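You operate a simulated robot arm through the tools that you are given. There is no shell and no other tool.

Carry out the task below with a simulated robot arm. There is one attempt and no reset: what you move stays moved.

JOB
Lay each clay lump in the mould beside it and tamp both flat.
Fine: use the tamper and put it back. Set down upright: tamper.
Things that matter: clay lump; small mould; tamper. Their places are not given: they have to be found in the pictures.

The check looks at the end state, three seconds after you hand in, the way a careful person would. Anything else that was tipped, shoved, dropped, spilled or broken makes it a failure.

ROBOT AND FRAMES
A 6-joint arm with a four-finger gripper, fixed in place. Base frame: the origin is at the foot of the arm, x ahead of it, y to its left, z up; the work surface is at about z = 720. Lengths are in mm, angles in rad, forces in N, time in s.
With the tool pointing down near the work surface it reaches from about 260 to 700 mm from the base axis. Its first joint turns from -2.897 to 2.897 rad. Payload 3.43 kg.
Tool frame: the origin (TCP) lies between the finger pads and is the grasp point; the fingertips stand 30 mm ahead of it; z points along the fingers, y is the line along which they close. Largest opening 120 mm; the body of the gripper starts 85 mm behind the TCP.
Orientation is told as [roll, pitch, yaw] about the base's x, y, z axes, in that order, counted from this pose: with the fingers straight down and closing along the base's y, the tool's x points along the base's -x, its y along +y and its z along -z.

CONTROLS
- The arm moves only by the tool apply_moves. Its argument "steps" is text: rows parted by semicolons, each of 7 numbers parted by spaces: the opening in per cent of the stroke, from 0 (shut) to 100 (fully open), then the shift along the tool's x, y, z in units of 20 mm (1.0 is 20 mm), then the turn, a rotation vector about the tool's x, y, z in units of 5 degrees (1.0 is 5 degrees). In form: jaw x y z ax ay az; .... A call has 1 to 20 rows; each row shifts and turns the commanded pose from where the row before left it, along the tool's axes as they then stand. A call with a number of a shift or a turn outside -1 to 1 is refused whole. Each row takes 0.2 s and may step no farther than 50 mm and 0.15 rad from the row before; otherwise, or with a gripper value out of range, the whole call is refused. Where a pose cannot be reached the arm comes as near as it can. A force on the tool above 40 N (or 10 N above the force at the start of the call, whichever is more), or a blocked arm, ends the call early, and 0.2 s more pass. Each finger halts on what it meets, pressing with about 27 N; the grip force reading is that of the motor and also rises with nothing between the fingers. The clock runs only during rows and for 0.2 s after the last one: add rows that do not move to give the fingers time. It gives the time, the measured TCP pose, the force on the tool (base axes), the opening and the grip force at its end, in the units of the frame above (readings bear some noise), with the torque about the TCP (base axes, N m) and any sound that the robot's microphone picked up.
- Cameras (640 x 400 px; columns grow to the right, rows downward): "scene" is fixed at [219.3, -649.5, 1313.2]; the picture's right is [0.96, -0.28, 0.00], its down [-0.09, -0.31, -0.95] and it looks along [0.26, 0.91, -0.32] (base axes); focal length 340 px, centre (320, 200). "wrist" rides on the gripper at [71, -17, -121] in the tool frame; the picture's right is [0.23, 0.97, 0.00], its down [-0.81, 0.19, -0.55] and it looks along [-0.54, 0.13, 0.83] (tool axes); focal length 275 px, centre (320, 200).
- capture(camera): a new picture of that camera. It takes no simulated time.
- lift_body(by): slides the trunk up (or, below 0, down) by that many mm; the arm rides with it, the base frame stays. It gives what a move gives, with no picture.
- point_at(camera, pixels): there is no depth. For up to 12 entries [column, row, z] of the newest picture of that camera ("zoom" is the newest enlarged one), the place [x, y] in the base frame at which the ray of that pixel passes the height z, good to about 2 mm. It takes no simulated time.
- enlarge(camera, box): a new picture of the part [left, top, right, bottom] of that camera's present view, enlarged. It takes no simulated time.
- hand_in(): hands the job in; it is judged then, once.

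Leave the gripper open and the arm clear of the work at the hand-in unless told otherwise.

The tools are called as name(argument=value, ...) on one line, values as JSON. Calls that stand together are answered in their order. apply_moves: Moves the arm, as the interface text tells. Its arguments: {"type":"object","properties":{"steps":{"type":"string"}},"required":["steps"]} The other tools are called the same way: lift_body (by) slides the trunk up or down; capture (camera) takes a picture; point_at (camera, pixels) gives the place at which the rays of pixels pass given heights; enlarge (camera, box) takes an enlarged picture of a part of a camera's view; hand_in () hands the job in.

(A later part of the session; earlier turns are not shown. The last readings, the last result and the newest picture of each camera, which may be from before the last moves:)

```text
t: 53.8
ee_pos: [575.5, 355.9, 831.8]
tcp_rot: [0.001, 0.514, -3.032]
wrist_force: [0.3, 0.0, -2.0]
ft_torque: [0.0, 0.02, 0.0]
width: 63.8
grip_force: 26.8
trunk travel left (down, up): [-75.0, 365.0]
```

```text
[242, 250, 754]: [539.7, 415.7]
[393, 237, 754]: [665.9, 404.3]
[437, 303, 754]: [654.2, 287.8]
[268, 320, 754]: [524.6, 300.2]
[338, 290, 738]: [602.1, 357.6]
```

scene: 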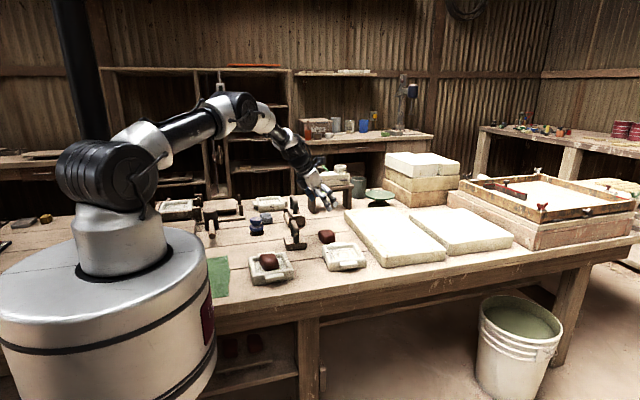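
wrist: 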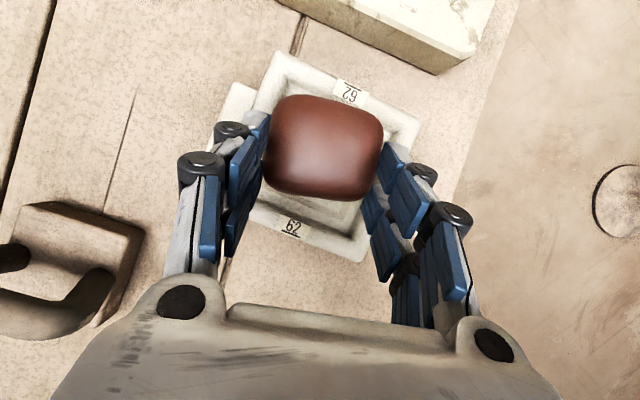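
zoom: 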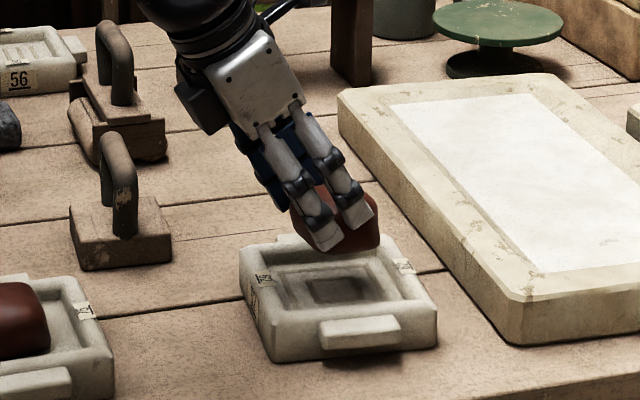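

Mould 2 centre is about (597,354), so I'll shift (−2,−4) and lower until contact.

apply_moves(steps="40 -0.365 0.063 0.56 0 0 0;40 -0.365 0.063 0.56 0 0 0;40 -0.365 0.063 0.56 0 0 0;40 -0.124 0 0.218 0 0 0;40 -0.062 0 0.109 0 0 0;40 0 0 0 0 0 0")

enlarge(camera="scene", box=[290, 190, 390, 280])

```text
t: 55.2
ee_pos: [575.7, 349.2, 788.5]
tcp_rot: [0.001, 0.521, -3.032]
wrist_force: [2.0, -2.1, 27.7]
ft_torque: [0.53, -0.17, -0.03]
width: 65.5
grip_force: 27.1
trunk travel left (down, up): [-75.0, 365.0]
```

```text
4.44 times, centred on (340, 235) of scene
```

zoom: 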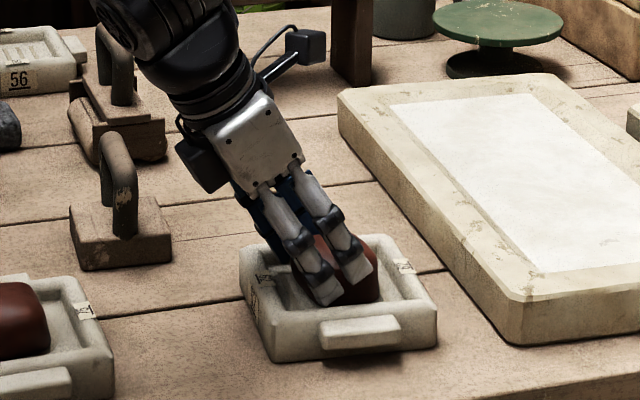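

Contact reads 28 N, so the lump is on the floor of mould 2. I'll ease up 2 mm with a 3 mm nudge to +y, then open and back out along the tool axis.

apply_moves(steps="40 0.05 -0.13 -0.1 0 0 0;40 0 0 0 0 0 0;60 0 0 0 0 0 0;66 0 0 0 0 0 0;70 0.05 0 -0.1 0 0 0;72 0.05 0 -0.3 0 0 0;80 0 0 -0.8 0 0 0;90 0 0 -1 0 0 0;90 0 0 -1 0 0 0;90 0 0 -1 0 0 0;100 0 0 0 0 0 0")

capture(camera="wrist")

enlarge(camera="scene", box=[290, 190, 390, 280])

```text
t: 57.6
ee_pos: [535.0, 350.1, 862.2]
tcp_rot: [0.005, 0.515, -3.032]
wrist_force: [-0.1, 0.1, -0.6]
ft_torque: [0.0, -0.03, 0.01]
width: 120.0
grip_force: 0.2
trunk travel left (down, up): [-75.0, 365.0]
```

```text
taken
```

wrist: 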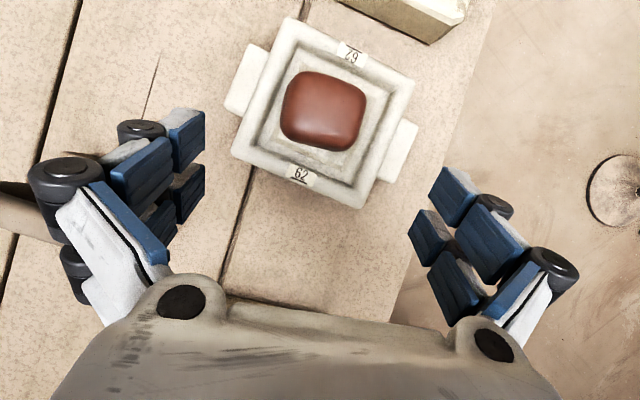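

```text
4.44 times, centred on (340, 235) of scene
```

zoom: 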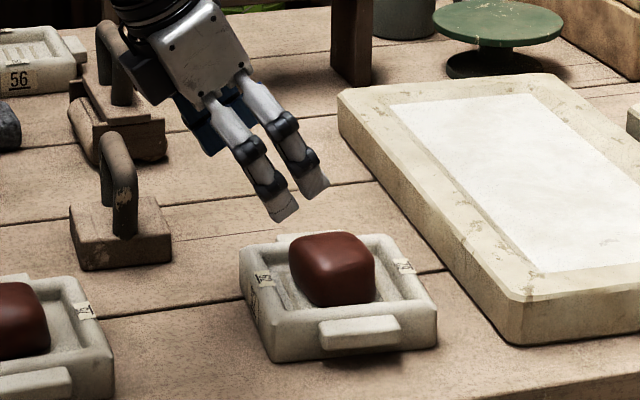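

Both lumps are in their moulds. This near-overhead view gives precise geometry for mould 2.

enlarge(camera="wrist", box=[210, 5, 430, 215])

point_at(camera="wrist", pixels=[[290, 17, 754], [414, 80, 754], [358, 208, 754], [231, 153, 754]])

```text
1.90 times, centred on (320, 110) of wrist
```

zoom: 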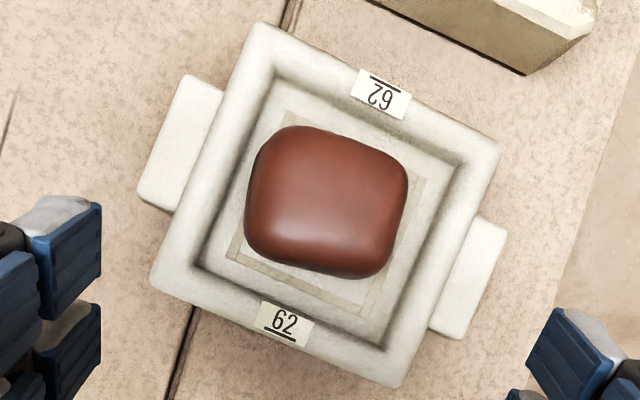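

```text
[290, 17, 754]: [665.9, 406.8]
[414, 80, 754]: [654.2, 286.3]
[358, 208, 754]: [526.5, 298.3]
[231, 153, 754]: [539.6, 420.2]
```

point_at(camera="zoom", pixels=[[277, 72, 752], [464, 160, 752], [386, 352, 752], [197, 264, 752], [285, 90, 740], [455, 170, 740], [380, 337, 740], [210, 258, 740]])

```text
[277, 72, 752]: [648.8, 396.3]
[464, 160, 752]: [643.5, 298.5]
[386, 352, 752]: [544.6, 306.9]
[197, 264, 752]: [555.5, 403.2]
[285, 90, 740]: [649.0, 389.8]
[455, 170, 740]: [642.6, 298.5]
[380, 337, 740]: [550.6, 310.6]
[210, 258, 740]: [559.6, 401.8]
```

Cavity 2 is centred at about (597.5,352.5), about 95 mm square, yaw ≈ −5.7°. Next is the tamper: I'll undo the tilt, rise, and turn to yaw ≈ 84.5° so the jaws close across the handle bar.

apply_moves(steps="100 0 0 -0.5 0 -1 0;100 0 0 -0.5 0 -1 0;100 0 0 -0.5 0 -1 0;100 0 0 -0.5 0 -1 0;100 0 0 -0.5 0 -1 0;100 0 0 -0.5 0 -0.92 0;100 0 0 -0.3 0 0 1;100 0 0 0 0 0 1;100 0 0 0 0 0 1;100 0 0 0 0 0 1;100 0 0 0 0 0 1;100 0 0 0 0 0 1;100 0 0 0 0 0 1;100 0 0 0 0 0 1;100 0 0 0 0 0 1;100 0 0 0 0 0 1")

apply_moves(steps="100 0 0 0 0 0 1;100 0 0 0 0 0 1;100 0 0 0 0 0 1;100 0 0 0 0 0 1;100 0 0 0 0 0 1;100 0 0 0 0 0 1;100 0 0 0 0 0 1;100 0 0 0 0 0 1;100 0 0 0 0 0 1;100 0 0 0 0 0 1;100 0 0 0 0 0 0.4;100 0 0 0 0 0 0")

capture(camera="wrist")

```text
t: 61.0
ee_pos: [516.9, 349.5, 924.0]
tcp_rot: [0.005, 0.002, 2.376]
wrist_force: [-0.6, 0.1, -0.4]
ft_torque: [0.01, -0.02, 0.02]
width: 120.0
grip_force: 0.1
trunk travel left (down, up): [-75.0, 365.0]
```

```text
t: 63.6
ee_pos: [516.6, 348.6, 923.8]
tcp_rot: [0.001, 0.003, 1.468]
wrist_force: [-0.7, 0.3, -0.3]
ft_torque: [-0.02, 0.01, 0.04]
width: 120.1
grip_force: 0.0
trunk travel left (down, up): [-75.0, 365.0]
```

```text
taken
```

wrist: 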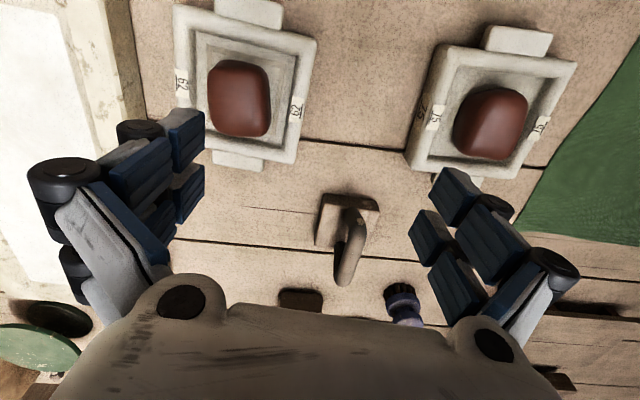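

apply_moves(steps="100 -0.84 0.65 0 0 0 0;100 -0.84 0.65 0 0 0 0;100 -0.84 0.65 0 0 0 0;100 -0.84 0.65 0 0 0 0;100 -0.84 0.65 0 0 0 0;100 0 0 0 0 0 0")

capture(camera="wrist")

enlarge(camera="wrist", box=[240, 80, 400, 180])

enlarge(camera="scene", box=[265, 195, 325, 255])

```text
t: 65.0
ee_pos: [461.3, 438.7, 924.4]
tcp_rot: [0.0, 0.003, 1.469]
wrist_force: [0.2, 0.1, 0.4]
ft_torque: [0.0, 0.0, 0.0]
width: 120.1
grip_force: 0.1
trunk travel left (down, up): [-75.0, 365.0]
```

```text
taken
```

wrist: 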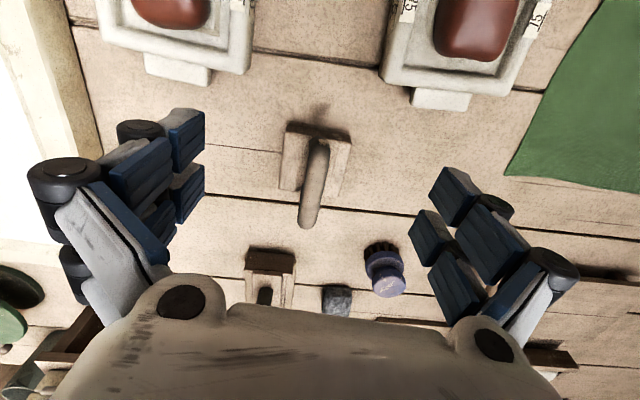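

```text
4.00 times, centred on (320, 130) of wrist
```

zoom: 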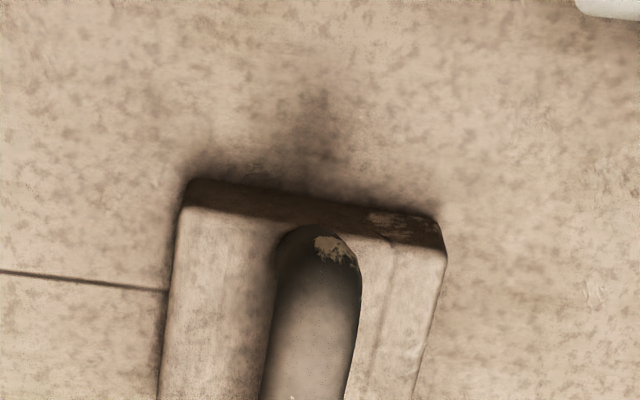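

```text
6.67 times, centred on (295, 225) of scene
```

zoom: 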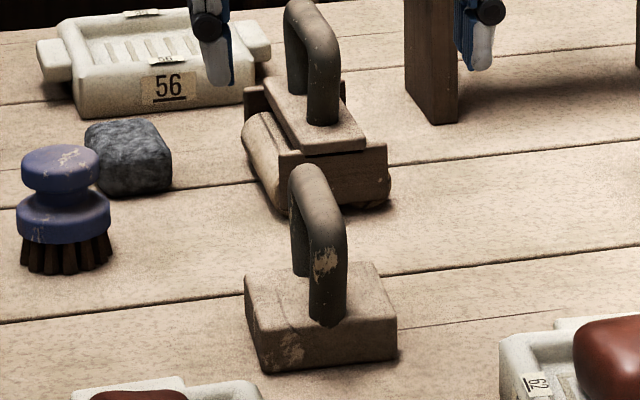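

point_at(camera="zoom", pixels=[[333, 325, 747], [305, 165, 820], [305, 165, 810], [262, 372, 720], [398, 352, 720], [258, 322, 747], [398, 310, 747], [370, 262, 747], [245, 278, 747], [327, 200, 820]])

point_at(camera="wrist", pixels=[[287, 125, 720], [350, 137, 720], [286, 131, 747], [351, 144, 747], [279, 189, 747], [340, 196, 747], [309, 226, 815], [319, 142, 800], [314, 185, 825], [314, 185, 815], [302, 210, 815], [320, 210, 815]])

```text
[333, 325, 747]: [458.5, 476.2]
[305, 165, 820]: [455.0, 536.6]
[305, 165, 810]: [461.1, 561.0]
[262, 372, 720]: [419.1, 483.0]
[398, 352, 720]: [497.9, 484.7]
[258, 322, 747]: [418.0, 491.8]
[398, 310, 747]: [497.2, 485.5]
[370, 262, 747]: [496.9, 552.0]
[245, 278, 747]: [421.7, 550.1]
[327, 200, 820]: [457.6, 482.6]
```

```text
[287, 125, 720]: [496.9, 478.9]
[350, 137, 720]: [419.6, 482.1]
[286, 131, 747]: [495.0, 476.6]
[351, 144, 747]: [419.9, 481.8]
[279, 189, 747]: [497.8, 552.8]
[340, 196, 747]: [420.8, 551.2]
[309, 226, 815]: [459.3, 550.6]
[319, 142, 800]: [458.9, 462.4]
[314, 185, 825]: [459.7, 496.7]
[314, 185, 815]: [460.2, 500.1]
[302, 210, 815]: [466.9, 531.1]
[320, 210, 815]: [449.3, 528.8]
```

The tamper block spans about x 419–497, y 481–552. The handle bar runs along y at x≈459 with its top at about z 825. I'll turn to yaw ≈ 89° and move above the handle.

apply_moves(steps="100 0 0 0 0 0 -0.95;100 -0.76 0.032 0.64 0 0 0;100 -0.76 0.032 0.64 0 0 0;100 -0.76 0.032 0.64 0 0 0;100 -0.76 0.032 0.64 0 0 0;100 -0.76 0.032 0.64 0 0 0;100 0 0 0 0 0 0")

capture(camera="wrist")

enlarge(camera="scene", box=[255, 180, 345, 255])

```text
t: 66.6
ee_pos: [458.6, 514.4, 859.0]
tcp_rot: [0.003, 0.003, 1.553]
wrist_force: [0.6, -0.7, -0.4]
ft_torque: [0.01, -0.03, 0.01]
width: 119.9
grip_force: 0.2
trunk travel left (down, up): [-75.0, 365.0]
```

```text
taken
```

wrist: 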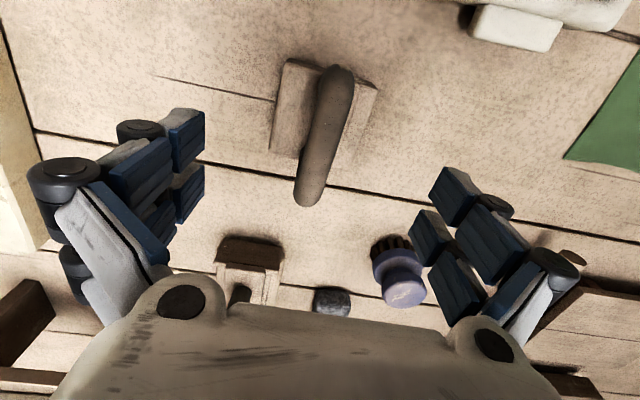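

```text
5.33 times, centred on (300, 218) of scene
```

zoom: 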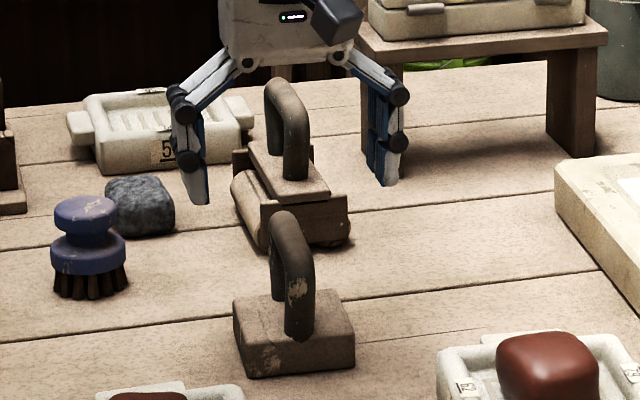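

point_at(camera="wrist", pixels=[[336, 85, 815], [309, 190, 815], [320, 150, 815], [303, 150, 815], [340, 150, 815], [308, 206, 815], [337, 66, 815]])

apply_moves(steps="100 0 0 0.85 0 0 0;100 0 0 0.85 0 0 0;100 0 0 0.85 0 0 0;100 0 0 0 0 0 0")

enlarge(camera="scene", box=[265, 190, 325, 255])

capture(camera="wrist")

```text
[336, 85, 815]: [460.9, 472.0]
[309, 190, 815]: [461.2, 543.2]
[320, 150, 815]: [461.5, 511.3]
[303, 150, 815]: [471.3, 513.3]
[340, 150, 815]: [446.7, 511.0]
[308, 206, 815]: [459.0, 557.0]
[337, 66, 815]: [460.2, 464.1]
```

```text
t: 67.6
ee_pos: [458.7, 515.1, 808.8]
tcp_rot: [0.002, 0.002, 1.551]
wrist_force: [-0.6, 0.1, 0.1]
ft_torque: [0.0, -0.02, -0.06]
width: 120.0
grip_force: 0.1
trunk travel left (down, up): [-75.0, 365.0]
```

```text
6.15 times, centred on (295, 222) of scene
```

zoom: 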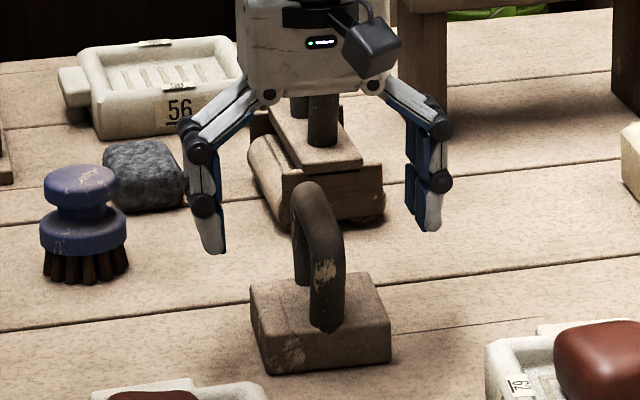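

```text
taken
```

wrist: 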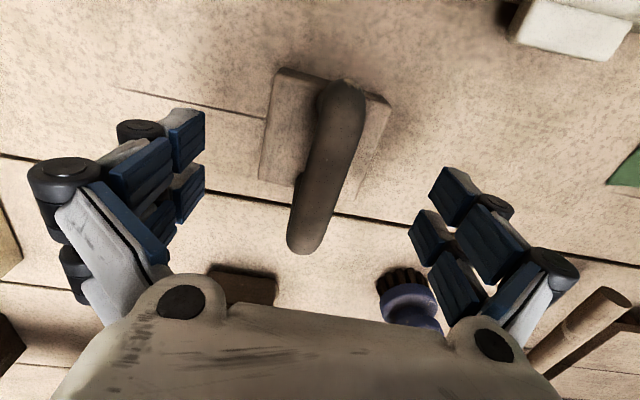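

The TCP is on the bar at mid-handle. I'll close the jaws on it.

apply_moves(steps="60 0 0 0 0 0 0;40 0 0 0 0 0 0;25 0 0 0 0 0 0;10 0 0 0 0 0 0;5 0 0 0 0 0 0;5 0 0 0 0 0 0;5 0 0 0 0 0 0;5 0 0 0 0 0 0;5 0 0 0 0 0 0")

capture(camera="wrist")

enlarge(camera="scene", box=[265, 190, 325, 255])

```text
t: 69.6
ee_pos: [459.3, 514.6, 808.9]
tcp_rot: [0.0, 0.003, 1.553]
wrist_force: [0.6, 0.8, 0.3]
ft_torque: [0.08, 0.02, 0.04]
width: 19.8
grip_force: 26.9
trunk travel left (down, up): [-75.0, 365.0]
```

```text
taken
```

wrist: 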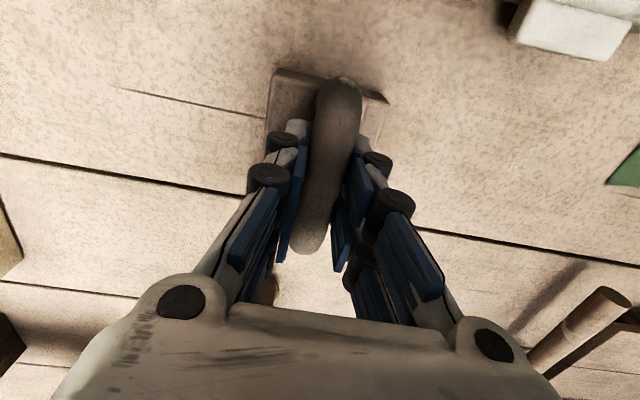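

```text
6.15 times, centred on (295, 222) of scene
```

zoom: 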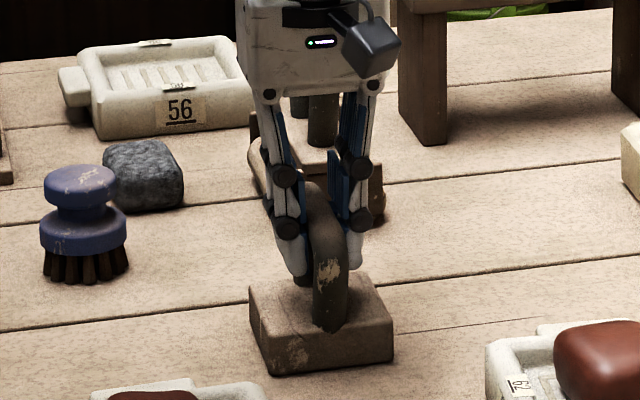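

The handle is gripped firmly (19.8 mm). I'll note the home pose: TCP (459.3,514.6,808.9), yaw 1.553. Lifting now.

apply_moves(steps="5 0 0 -0.3 0 0 0;5 0 0 -0.7 0 0 0;5 0 0 -0.9 0 0 0;5 0 0 -0.9 0 0 0;5 0 0 -0.9 0 0 0;5 0.2 0 -0.9 0 0 0;5 0 0 0 0 0 0")

capture(camera="wrist")

enlarge(camera="scene", box=[255, 170, 335, 255])

```text
t: 71.2
ee_pos: [460.9, 510.5, 899.7]
tcp_rot: [0.002, 0.005, 1.552]
wrist_force: [0.4, -0.3, -3.5]
ft_torque: [0.04, -0.02, -0.02]
width: 19.6
grip_force: 27.3
trunk travel left (down, up): [-75.0, 365.0]
```

```text
taken
```

wrist: 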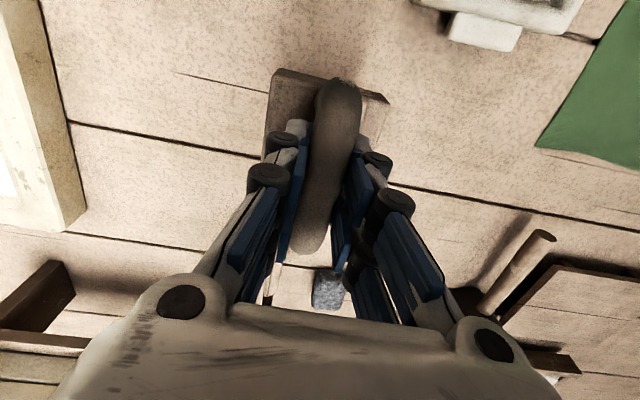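

```text
4.71 times, centred on (295, 212) of scene
```

zoom: 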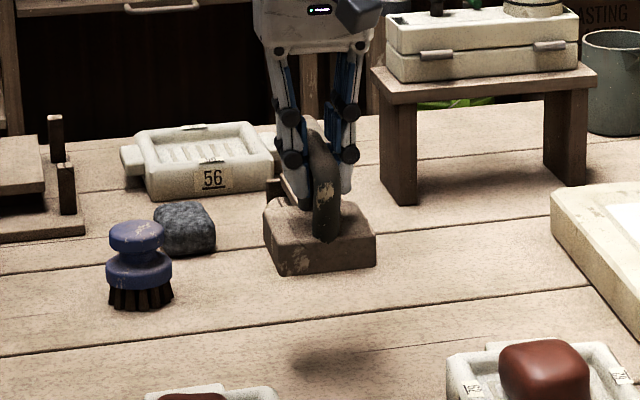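

The tamper is held level, bottom at about z 811. I'll carry it over mould 1 and turn 3° to match its yaw.

apply_moves(steps="5 0 0 0 0 0 -0.6;5 0.821 0.63 0 0 0 0;5 0.821 0.63 0 0 0 0;5 0.821 0.63 0 0 0 0;5 0.821 0.63 0 0 0 0;5 0.821 0.63 0 0 0 0;5 0.821 0.63 0 0 0 0;5 0.821 0.63 0 0 0 0;5 0.821 0.63 0 0 0 0;5 0.821 0.63 0 0 0 0;5 0.821 0.63 0 0 0 0;5 0 0 0 0 0 0")

capture(camera="wrist")

enlarge(camera="scene", box=[225, 190, 325, 290])

```text
t: 73.8
ee_pos: [338.6, 342.9, 901.8]
tcp_rot: [0.002, 0.002, 1.603]
wrist_force: [0.4, 0.0, -3.1]
ft_torque: [-0.02, 0.03, 0.0]
width: 19.3
grip_force: 27.4
trunk travel left (down, up): [-75.0, 365.0]
```

```text
taken
```

wrist: 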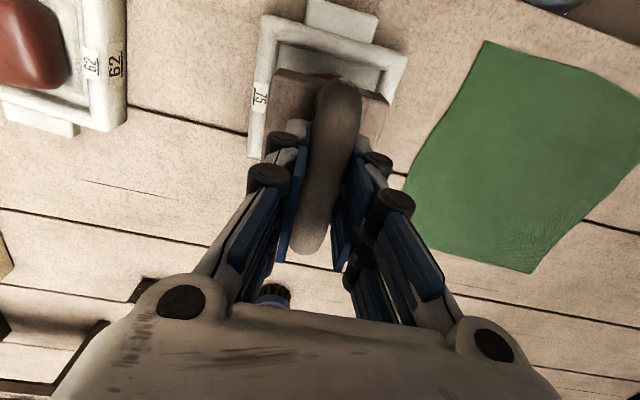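

```text
4.00 times, centred on (275, 240) of scene
```

zoom: 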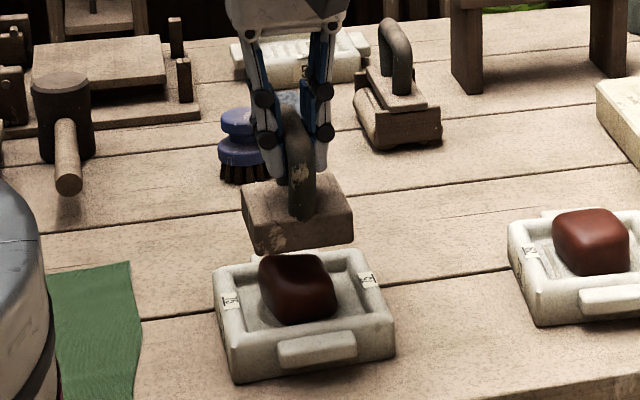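

point_at(camera="wrist", pixels=[[262, 14, 754], [408, 54, 754], [250, 157, 754], [276, 36, 752], [385, 62, 752], [275, 70, 840], [389, 100, 840]])

point_at(camera="zoom", pixels=[[213, 272, 754], [365, 250, 754], [394, 322, 754], [233, 345, 754], [236, 288, 752], [357, 262, 752], [373, 312, 752]])

```text
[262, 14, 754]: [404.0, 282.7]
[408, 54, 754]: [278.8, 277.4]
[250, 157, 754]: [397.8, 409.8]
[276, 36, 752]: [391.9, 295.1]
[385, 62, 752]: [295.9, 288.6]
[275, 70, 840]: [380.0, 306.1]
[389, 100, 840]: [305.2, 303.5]
```

```text
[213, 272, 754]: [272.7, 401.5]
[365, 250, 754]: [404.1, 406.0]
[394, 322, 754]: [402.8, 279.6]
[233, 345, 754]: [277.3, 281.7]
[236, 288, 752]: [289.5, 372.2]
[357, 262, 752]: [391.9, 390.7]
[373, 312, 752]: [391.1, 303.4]
```

The block is lined up with cavity 1 (yaw matches, offset under 4 mm). A small centring shift, then down to the clay gently.

apply_moves(steps="5 -0.05 0.1 0.5 0 0 0;5 0 0 0.7 0 0 0;5 0 0 0.25 0 0 0;5 0 0 0.15 0 0 0;5 0 0 0.15 0 0 0;5 0 0 0.15 0 0 0;5 0 0 0 0 0 0")

enlarge(camera="scene", box=[225, 190, 325, 290])

```text
t: 75.4
ee_pos: [336.3, 344.2, 863.3]
tcp_rot: [0.0, 0.003, 1.603]
wrist_force: [-1.1, 4.0, 9.0]
ft_torque: [0.34, 0.01, -0.02]
width: 20.4
grip_force: 27.0
trunk travel left (down, up): [-75.0, 365.0]
```

```text
4.00 times, centred on (275, 240) of scene
```

zoom: 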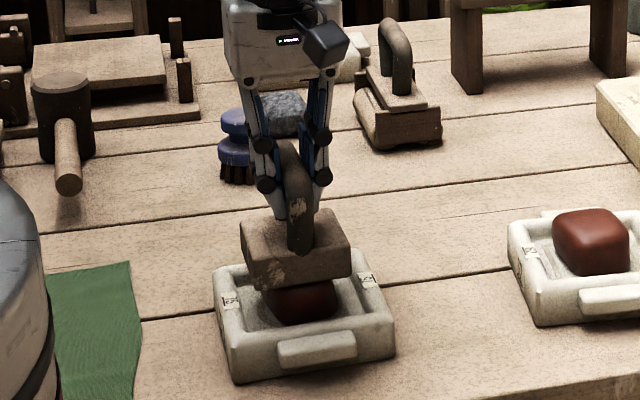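

Contact with the clay at about z 774. I'll press on slowly in small steps.

apply_moves(steps="5 0 0 0.08 0 0 0;5 0 0 0.08 0 0 0;5 0 0 0.08 0 0 0;5 0 0 0.08 0 0 0;5 0 0 0.08 0 0 0;5 0 0 0.08 0 0 0")

enlarge(camera="scene", box=[225, 190, 325, 290])

```text
t: 76.8
ee_pos: [335.8, 344.2, 855.4]
tcp_rot: [-0.001, 0.003, 1.604]
wrist_force: [-0.5, 7.7, 24.0]
ft_torque: [-0.14, -0.06, 0.02]
width: 19.1
grip_force: 27.0
trunk travel left (down, up): [-75.0, 365.0]
```

```text
4.00 times, centred on (275, 240) of scene
```

zoom: 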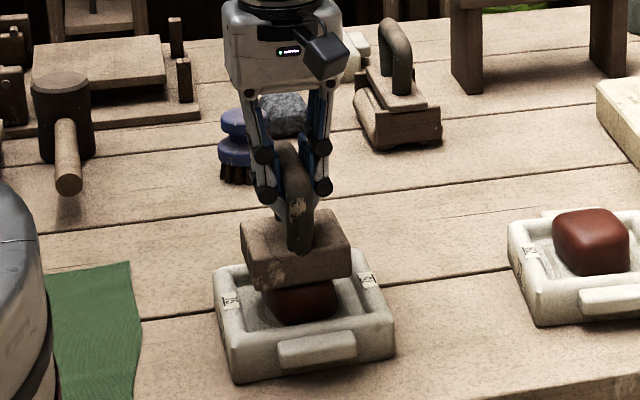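

The fingers are slipping down the handle at about 24 N instead of moving the block. I'll let them slide on, still gripped for stability, until the fingertips bear on the block's top face, where they can push directly.

apply_moves(steps="5 0 0 0.15 0 0 0;5 0 0 0.15 0 0 0;5 0 0 0.15 0 0 0;5 0 0 0.15 0 0 0;5 0 0 0.15 0 0 0;5 0 0 0.15 0 0 0")

enlarge(camera="scene", box=[235, 200, 305, 290])

```text
t: 77.5
ee_pos: [335.8, 344.1, 851.1]
tcp_rot: [-0.002, 0.001, 1.605]
wrist_force: [-5.7, 1.5, 14.9]
ft_torque: [-0.22, 0.33, -0.12]
width: 19.2
grip_force: 27.0
trunk travel left (down, up): [-75.0, 365.0]
stopped in row 3: the force on the tool passed its limit at 44 N (the readings are from after the stop); the commanded pose is now the measured one
```

```text
4.44 times, centred on (270, 245) of scene
```

zoom: 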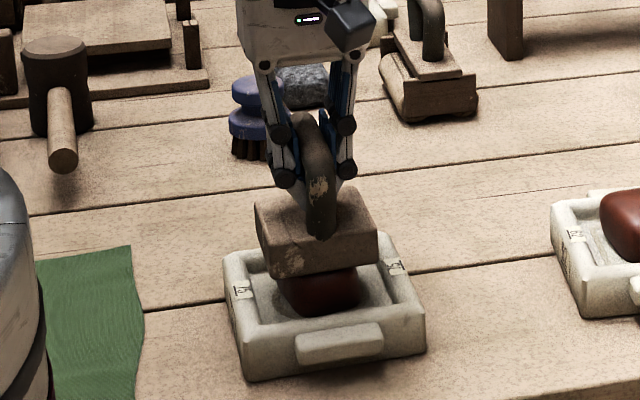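

enlarge(camera="scene", box=[250, 215, 300, 280])

capture(camera="wrist")

```text
6.15 times, centred on (275, 248) of scene
```

zoom: 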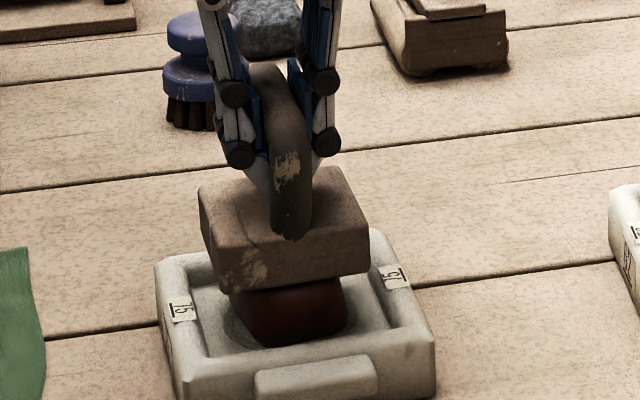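

```text
taken
```

wrist: 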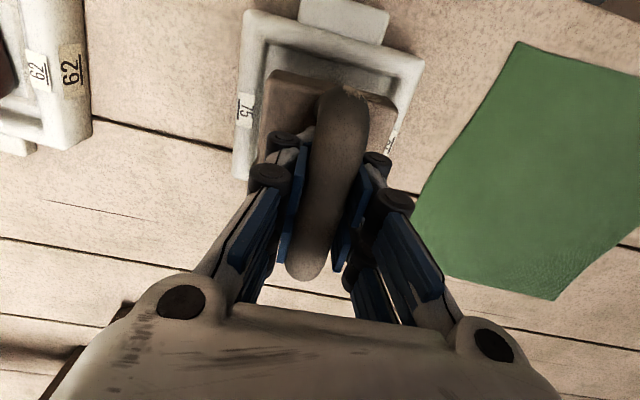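

apply_moves(steps="5 0 0 0.07 0 0 0;5 0 0 0.07 0 0 0;5 0 0 0.07 0 0 0;5 0 0 0.07 0 0 0;5 0 0 0.07 0 0 0;5 0 0 0.07 0 0 0;5 0 0 0.07 0 0 0;5 0 0 0.07 0 0 0;5 0 0 0.07 0 0 0;5 0 0 0.07 0 0 0")

enlarge(camera="scene", box=[250, 215, 300, 280])

```text
t: 78.1
ee_pos: [337.6, 344.3, 849.5]
tcp_rot: [-0.005, -0.002, 1.603]
wrist_force: [-6.6, -3.2, 20.2]
ft_torque: [-0.6, 0.35, -0.1]
width: 18.9
grip_force: 26.9
trunk travel left (down, up): [-75.0, 365.0]
stopped in row 3: the force on the tool passed its limit at 42 N (the readings are from after the stop); the commanded pose is now the measured one
```

```text
6.15 times, centred on (275, 248) of scene
```

zoom: 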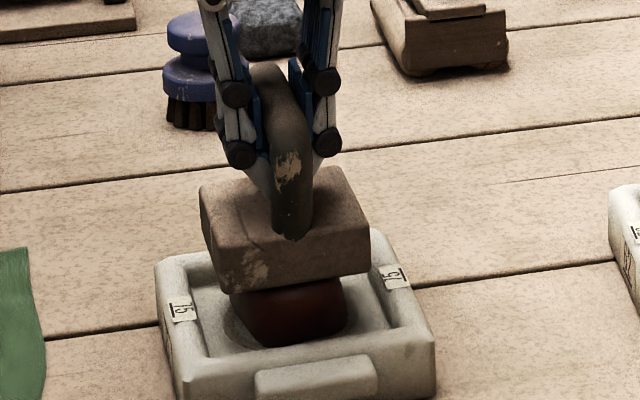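

point_at(camera="zoom", pixels=[[238, 293, 765], [370, 271, 765], [238, 293, 775], [370, 271, 775], [227, 250, 790], [227, 250, 800], [367, 232, 800], [292, 238, 800]])

```text
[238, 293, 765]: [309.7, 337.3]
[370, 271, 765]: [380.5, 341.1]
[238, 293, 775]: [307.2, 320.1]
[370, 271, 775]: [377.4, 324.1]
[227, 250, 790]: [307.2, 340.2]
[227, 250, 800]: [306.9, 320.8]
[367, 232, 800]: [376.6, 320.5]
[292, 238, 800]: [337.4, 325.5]
```

The block is still sitting on the uncompressed clay (bottom z≈782), so the handle friction is breaking away near 40 N. I'll loosen the jaws by about a millimetre so the handle stays caged, slide down, and bring the fingertips to the block top.

apply_moves(steps="17 0 0 -0.02 0 0 0;18 0 0 0 0 0 0;18 0 0 0.07 0 0 0;18 0 0 0.07 0 0 0;18 0 0 0.07 0 0 0;18 0 0 0 0 0 0")

enlarge(camera="scene", box=[250, 215, 300, 280])

```text
t: 79.4
ee_pos: [340.3, 347.2, 847.6]
tcp_rot: [-0.011, -0.01, 1.605]
wrist_force: [-2.8, -4.1, 21.6]
ft_torque: [-0.22, 0.49, -0.02]
width: 25.2
grip_force: 0.1
trunk travel left (down, up): [-75.0, 365.0]
stopped in row 6: the force on the tool passed its limit at 54 N (the readings are from after the stop); the commanded pose is now the measured one
```

```text
6.15 times, centred on (275, 248) of scene
```

zoom: 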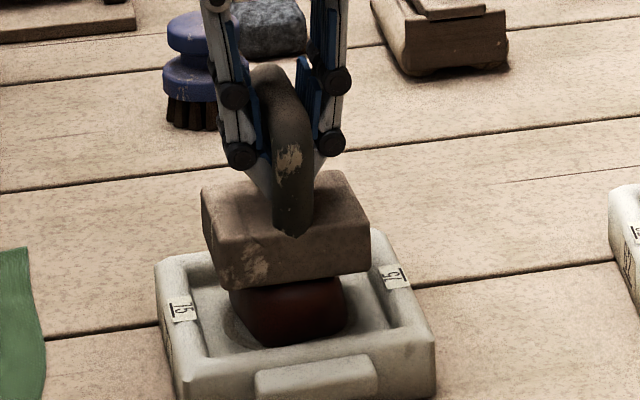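

The fingertips are now bearing on the block top, since the force jumped at TCP 847.6. I'll re-close on the handle and apply a sustained push with very small steps.

apply_moves(steps="5 0 0 -0.02 0 0 0;5 0 0 0 0 0 0;5 0 0 0 0 0 0;5 0 0 0 0 0 0;5 0 0 0 0 0 0;5 0 0 0.03 0 0 0;5 0 0 0.03 0 0 0;5 0 0 0 0 0 0;5 0 0 0 0 0 0;5 0 0 0 0 0 0")

enlarge(camera="scene", box=[250, 215, 300, 280])

```text
t: 81.1
ee_pos: [338.8, 348.1, 848.7]
tcp_rot: [-0.01, -0.01, 1.604]
wrist_force: [-5.3, -4.8, 18.1]
ft_torque: [-0.17, 0.59, 0.07]
width: 19.8
grip_force: 27.1
trunk travel left (down, up): [-75.0, 365.0]
stopped in row 8: the force on the tool passed its limit at 40 N (the readings are from after the stop); the commanded pose is now the measured one
```

```text
6.15 times, centred on (275, 248) of scene
```

zoom: 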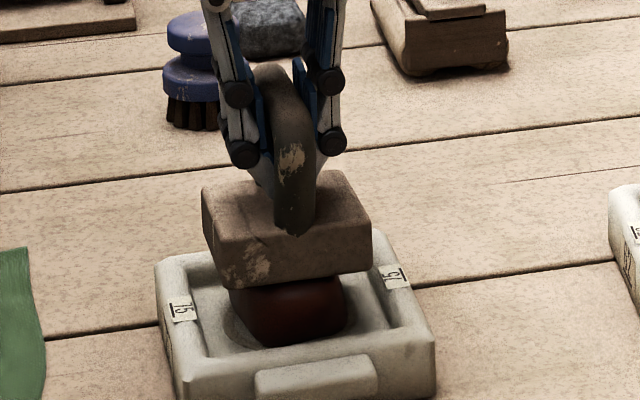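

No yielding at 40 N static. I'll lift the tamper a little and look at the clay, in case tamping works by strokes.

apply_moves(steps="5 0 0 -0.2 0 0 0;5 0 0 -0.5 0 0 0;5 0 0 -0.7 0 0 0;5 0 0 -0.7 0 0 0;5 0 0 0 0 0 0")

enlarge(camera="scene", box=[245, 200, 305, 280])

capture(camera="wrist")

```text
t: 82.3
ee_pos: [340.2, 347.7, 888.3]
tcp_rot: [-0.01, -0.008, 1.604]
wrist_force: [-0.1, -0.7, -3.7]
ft_torque: [-0.01, 0.03, 0.0]
width: 18.9
grip_force: 26.9
trunk travel left (down, up): [-75.0, 365.0]
```

```text
5.00 times, centred on (275, 240) of scene
```

zoom: 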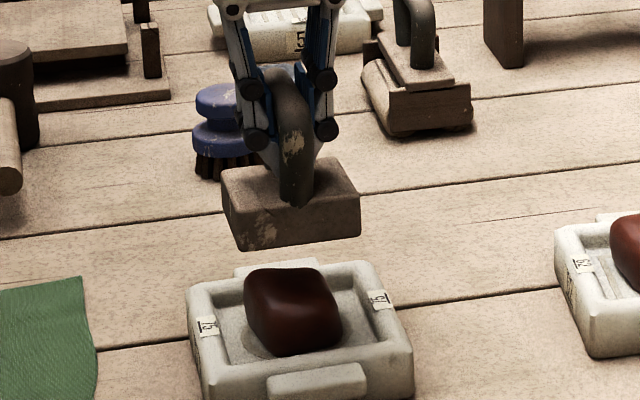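

```text
taken
```

wrist: 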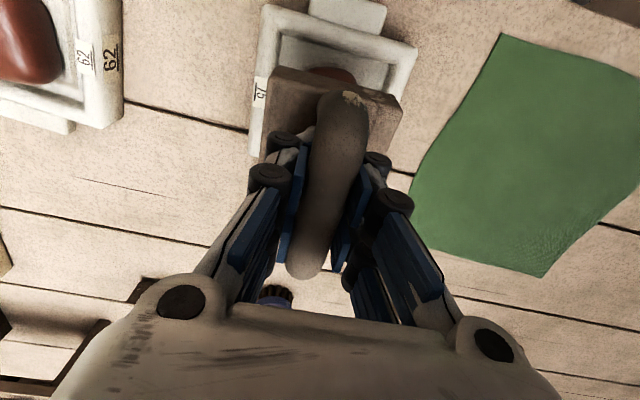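

point_at(camera="wrist", pixels=[[273, 66, 850], [403, 98, 850], [277, 75, 856], [400, 105, 856]])

point_at(camera="zoom", pixels=[[237, 251, 820], [361, 236, 820], [222, 180, 855], [237, 251, 825], [361, 236, 825], [293, 272, 783], [295, 355, 739]])

```text
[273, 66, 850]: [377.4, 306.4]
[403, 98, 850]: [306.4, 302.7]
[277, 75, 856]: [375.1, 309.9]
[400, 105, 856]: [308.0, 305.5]
```

```text
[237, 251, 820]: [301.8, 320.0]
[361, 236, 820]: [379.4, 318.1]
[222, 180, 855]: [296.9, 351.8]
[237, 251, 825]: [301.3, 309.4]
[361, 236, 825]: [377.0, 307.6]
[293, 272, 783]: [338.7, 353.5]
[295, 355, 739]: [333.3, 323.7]
```

The tamper is centred over cavity 1 (block ≈ (339.7,343)). I'll try a real tamping stroke: a quick 100 mm/s downward tap that the force limit ends on contact.

apply_moves(steps="5 0 0 1 0 0 0;5 0 0 1 0 0 0;5 0 0 1 0 0 0")

enlarge(camera="scene", box=[245, 200, 305, 280])

```text
t: 83.0
ee_pos: [341.1, 349.7, 846.1]
tcp_rot: [-0.008, -0.009, 1.604]
wrist_force: [0.5, 1.2, -4.7]
ft_torque: [-0.05, 0.02, 0.0]
width: 18.7
grip_force: 26.9
trunk travel left (down, up): [-75.0, 365.0]
stopped in row 3: the force on the tool passed its limit at 60 N (the readings are from after the stop); the commanded pose is now the measured one
```

```text
5.00 times, centred on (275, 240) of scene
```

zoom: 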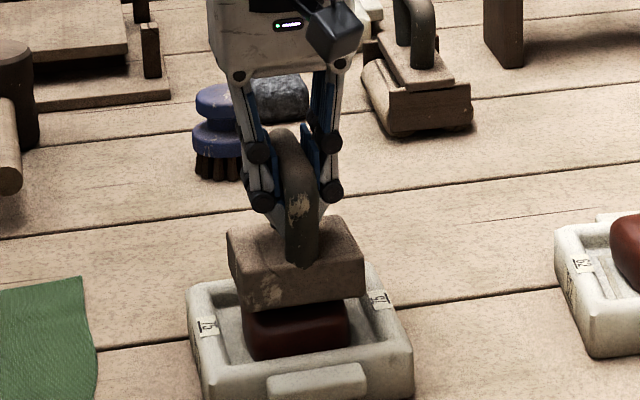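

That stroke worked: after a 60 N peak the tool hangs free again and the clay looks lower and wider. I'll lift and check.

apply_moves(steps="5 0 0 -0.7 0 0 0;5 0 0 -1 0 0 0;5 0 0 0 0 0 0")

enlarge(camera="scene", box=[245, 200, 305, 280])

capture(camera="wrist")

```text
t: 83.8
ee_pos: [340.7, 349.1, 881.3]
tcp_rot: [-0.01, -0.009, 1.604]
wrist_force: [0.3, -0.6, -3.5]
ft_torque: [0.03, -0.01, -0.04]
width: 19.0
grip_force: 26.9
trunk travel left (down, up): [-75.0, 365.0]
```

```text
5.00 times, centred on (275, 240) of scene
```

zoom: 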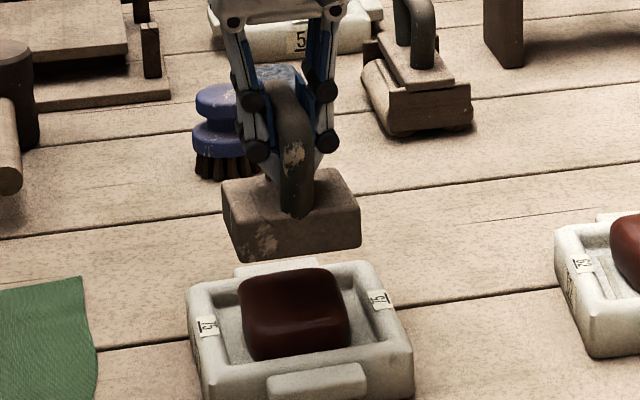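

```text
taken
```

wrist: 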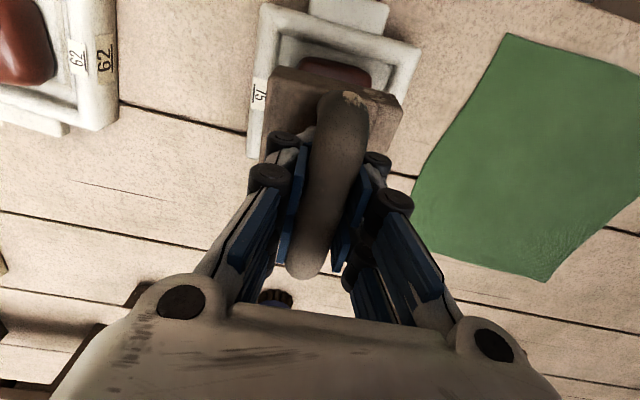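

The clay is now clearly lower and wider, so each stroke flattens it in steps. I'll re-centre slightly and strike again.

apply_moves(steps="5 0.2 0.05 0 0 0 0;5 0 0 1 0 0 0;5 0 0 1 0 0 0;5 0 0 1 0 0 0")

apply_moves(steps="5 0 0 -0.7 0 0 0;5 0 0 -1 0 0 0;5 0 0 0 0 0 0")

enlarge(camera="scene", box=[245, 200, 305, 280])

```text
t: 84.7
ee_pos: [341.8, 348.5, 839.2]
tcp_rot: [-0.011, -0.011, 1.604]
wrist_force: [0.7, 1.7, -3.7]
ft_torque: [0.0, 0.07, -0.02]
width: 18.8
grip_force: 27.5
trunk travel left (down, up): [-75.0, 365.0]
stopped in row 4: the force on the tool passed its limit at 60 N (the readings are from after the stop); the commanded pose is now the measured one
```

```text
t: 85.5
ee_pos: [340.4, 346.6, 875.6]
tcp_rot: [-0.011, -0.013, 1.604]
wrist_force: [-0.3, -1.1, -4.7]
ft_torque: [0.02, -0.01, -0.02]
width: 18.9
grip_force: 26.6
trunk travel left (down, up): [-75.0, 365.0]
```

```text
5.00 times, centred on (275, 240) of scene
```

zoom: 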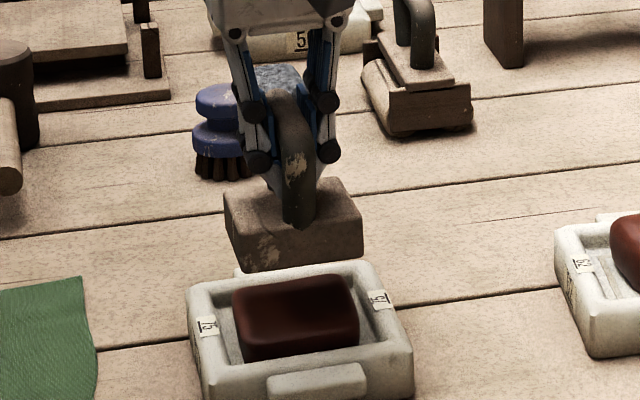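

It's working, about 7 mm per stroke. I'll trim the small tilt (0.01 rad) and repeat.

apply_moves(steps="5 0.15 0.08 0 -0.126 0.149 0;5 0 0 1 0 0 0;5 0 0 1 0 0 0;5 0 0 1 0 0 0")

apply_moves(steps="5 0 0 -0.7 0 0 0;5 0 0 -1 0 0 0;5 0 0 0 0 0 0")

enlarge(camera="scene", box=[245, 200, 305, 280])

capture(camera="wrist")

```text
t: 86.4
ee_pos: [340.5, 345.0, 830.7]
tcp_rot: [-0.007, -0.006, 1.607]
wrist_force: [-6.1, -5.9, 28.6]
ft_torque: [0.73, 0.23, 0.19]
width: 18.8
grip_force: 27.3
trunk travel left (down, up): [-75.0, 365.0]
stopped in row 4: the force on the tool passed its limit at 74 N (the readings are from after the stop); the commanded pose is now the measured one
```

```text
t: 87.2
ee_pos: [339.9, 345.1, 860.2]
tcp_rot: [-0.005, -0.003, 1.603]
wrist_force: [0.6, 0.6, -3.4]
ft_torque: [-0.02, 0.0, 0.0]
width: 18.8
grip_force: 27.2
trunk travel left (down, up): [-75.0, 365.0]
```

```text
5.00 times, centred on (275, 240) of scene
```

zoom: 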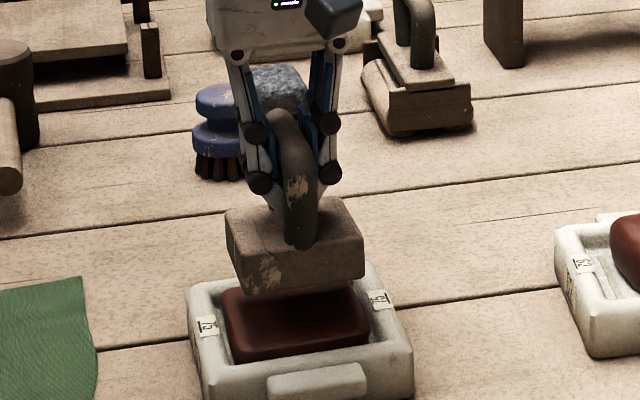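

```text
taken
```

wrist: 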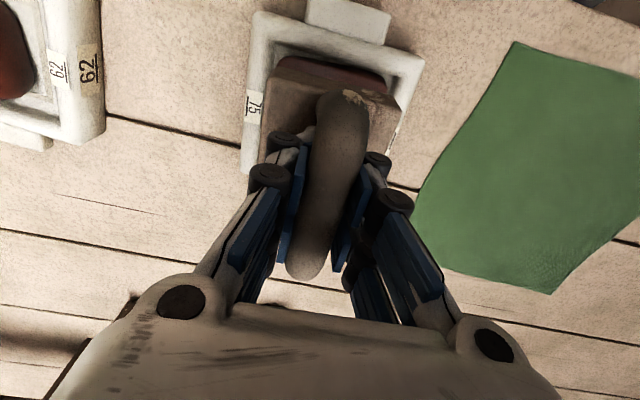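

Nearly filling the cavity. Another stroke.

apply_moves(steps="5 0.1 0.05 0 0 0 0;5 0 0 1 0 0 0;5 0 0 1 0 0 0;5 0 0 1 0 0 0")

apply_moves(steps="5 0 0 -0.7 0 0 0;5 0 0 -1 0 0 0;5 0 0 0 0 0 0")

enlarge(camera="scene", box=[245, 200, 305, 280])

```text
t: 88.0
ee_pos: [341.5, 343.7, 827.3]
tcp_rot: [-0.003, -0.003, 1.605]
wrist_force: [0.8, 0.9, -4.1]
ft_torque: [-0.02, 0.01, -0.01]
width: 19.1
grip_force: 27.4
trunk travel left (down, up): [-75.0, 365.0]
stopped in row 3: the force on the tool passed its limit at 55 N (the readings are from after the stop); the commanded pose is now the measured one
```

```text
t: 88.8
ee_pos: [340.6, 342.9, 863.7]
tcp_rot: [-0.006, -0.003, 1.604]
wrist_force: [-0.7, -0.4, -3.9]
ft_torque: [0.02, -0.02, 0.0]
width: 18.8
grip_force: 27.1
trunk travel left (down, up): [-75.0, 365.0]
```

```text
5.00 times, centred on (275, 240) of scene
```

zoom: 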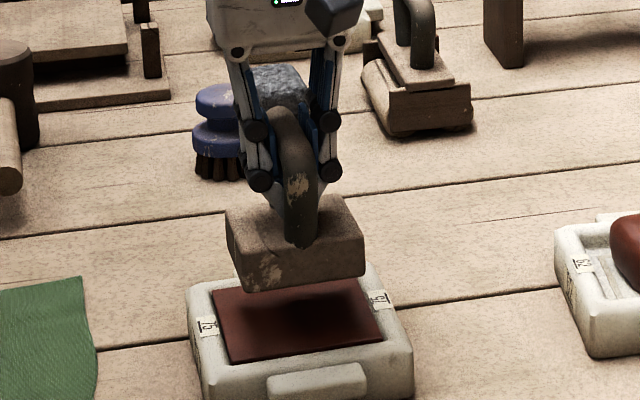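

Clay 1 is now a flat slab filling mould 75. I'll lift higher and carry the tamper to mould 62 (yaw −5.7°).

apply_moves(steps="5 0 0 -0.9 0 0 0;5 0 0 -0.6 0 0 0.77;5 0 0 0 0 0 0.77;5 -0.146 -0.94 0 0 0 0;5 -0.146 -0.94 0 0 0 0;5 -0.146 -0.94 0 0 0 0;5 -0.146 -0.94 0 0 0 0;5 -0.146 -0.94 0 0 0 0;5 -0.146 -0.94 0 0 0 0;5 -0.146 -0.94 0 0 0 0;5 -0.146 -0.94 0 0 0 0;5 -0.146 -0.94 0 0 0 0;5 -0.146 -0.94 0 0 0 0;5 -0.146 -0.94 0 0 0 0;5 -0.146 -0.94 0 0 0 0;5 -0.146 -0.94 0 0 0 0;5 0 0 0 0 0 0")

capture(camera="wrist")

enlarge(camera="scene", box=[250, 180, 380, 285])

```text
t: 92.4
ee_pos: [587.3, 354.7, 893.6]
tcp_rot: [-0.004, -0.004, 1.471]
wrist_force: [-0.2, -0.8, -3.2]
ft_torque: [0.04, 0.01, 0.01]
width: 18.9
grip_force: 27.1
trunk travel left (down, up): [-75.0, 365.0]
```

```text
taken
```

wrist: 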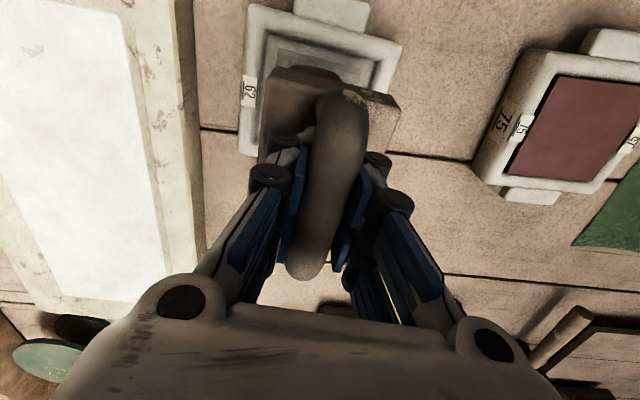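

```text
3.81 times, centred on (315, 232) of scene
```

zoom: 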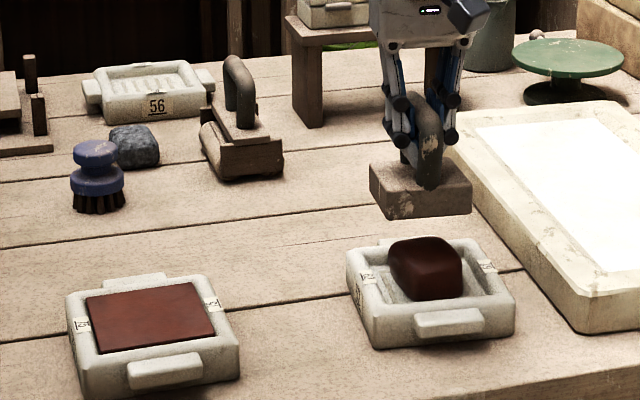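

Mould 75 looks well filled. I'll check alignment over mould 62.

point_at(camera="wrist", pixels=[[247, 4, 754], [402, 43, 754], [239, 152, 754], [273, 66, 856], [402, 98, 856]])

point_at(camera="zoom", pixels=[[347, 256, 754], [482, 240, 754], [515, 300, 754], [370, 325, 754], [388, 220, 830], [472, 212, 830], [425, 240, 783]])

```text
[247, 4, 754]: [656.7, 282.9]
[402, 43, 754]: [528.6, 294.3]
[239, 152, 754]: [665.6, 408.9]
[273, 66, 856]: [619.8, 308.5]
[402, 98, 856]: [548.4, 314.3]
```

```text
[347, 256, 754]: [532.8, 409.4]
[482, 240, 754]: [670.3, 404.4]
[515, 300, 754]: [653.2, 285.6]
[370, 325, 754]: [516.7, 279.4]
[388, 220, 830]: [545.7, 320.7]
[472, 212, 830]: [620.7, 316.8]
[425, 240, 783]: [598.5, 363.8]
```

The yaw matches. I'll shift about (+10.7,+2.5) to centre, then make the first stroke.

apply_moves(steps="5 -0.09 -0.26 0 0 0 0;5 -0.09 -0.26 0 0 0 0;5 0 0 0.3 0 0 0;5 0 0 0 0 0 0")

enlarge(camera="scene", box=[300, 190, 380, 275])

```text
t: 93.4
ee_pos: [598.1, 358.6, 889.5]
tcp_rot: [-0.006, -0.003, 1.469]
wrist_force: [-0.6, -0.1, -3.7]
ft_torque: [0.02, 0.02, -0.01]
width: 18.6
grip_force: 26.9
trunk travel left (down, up): [-75.0, 365.0]
```

```text
4.71 times, centred on (340, 232) of scene
```

zoom: 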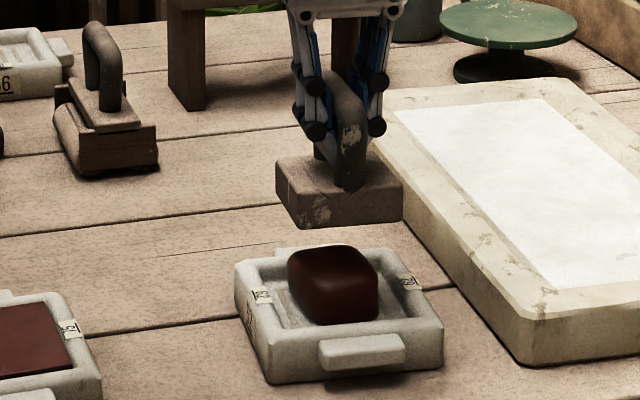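

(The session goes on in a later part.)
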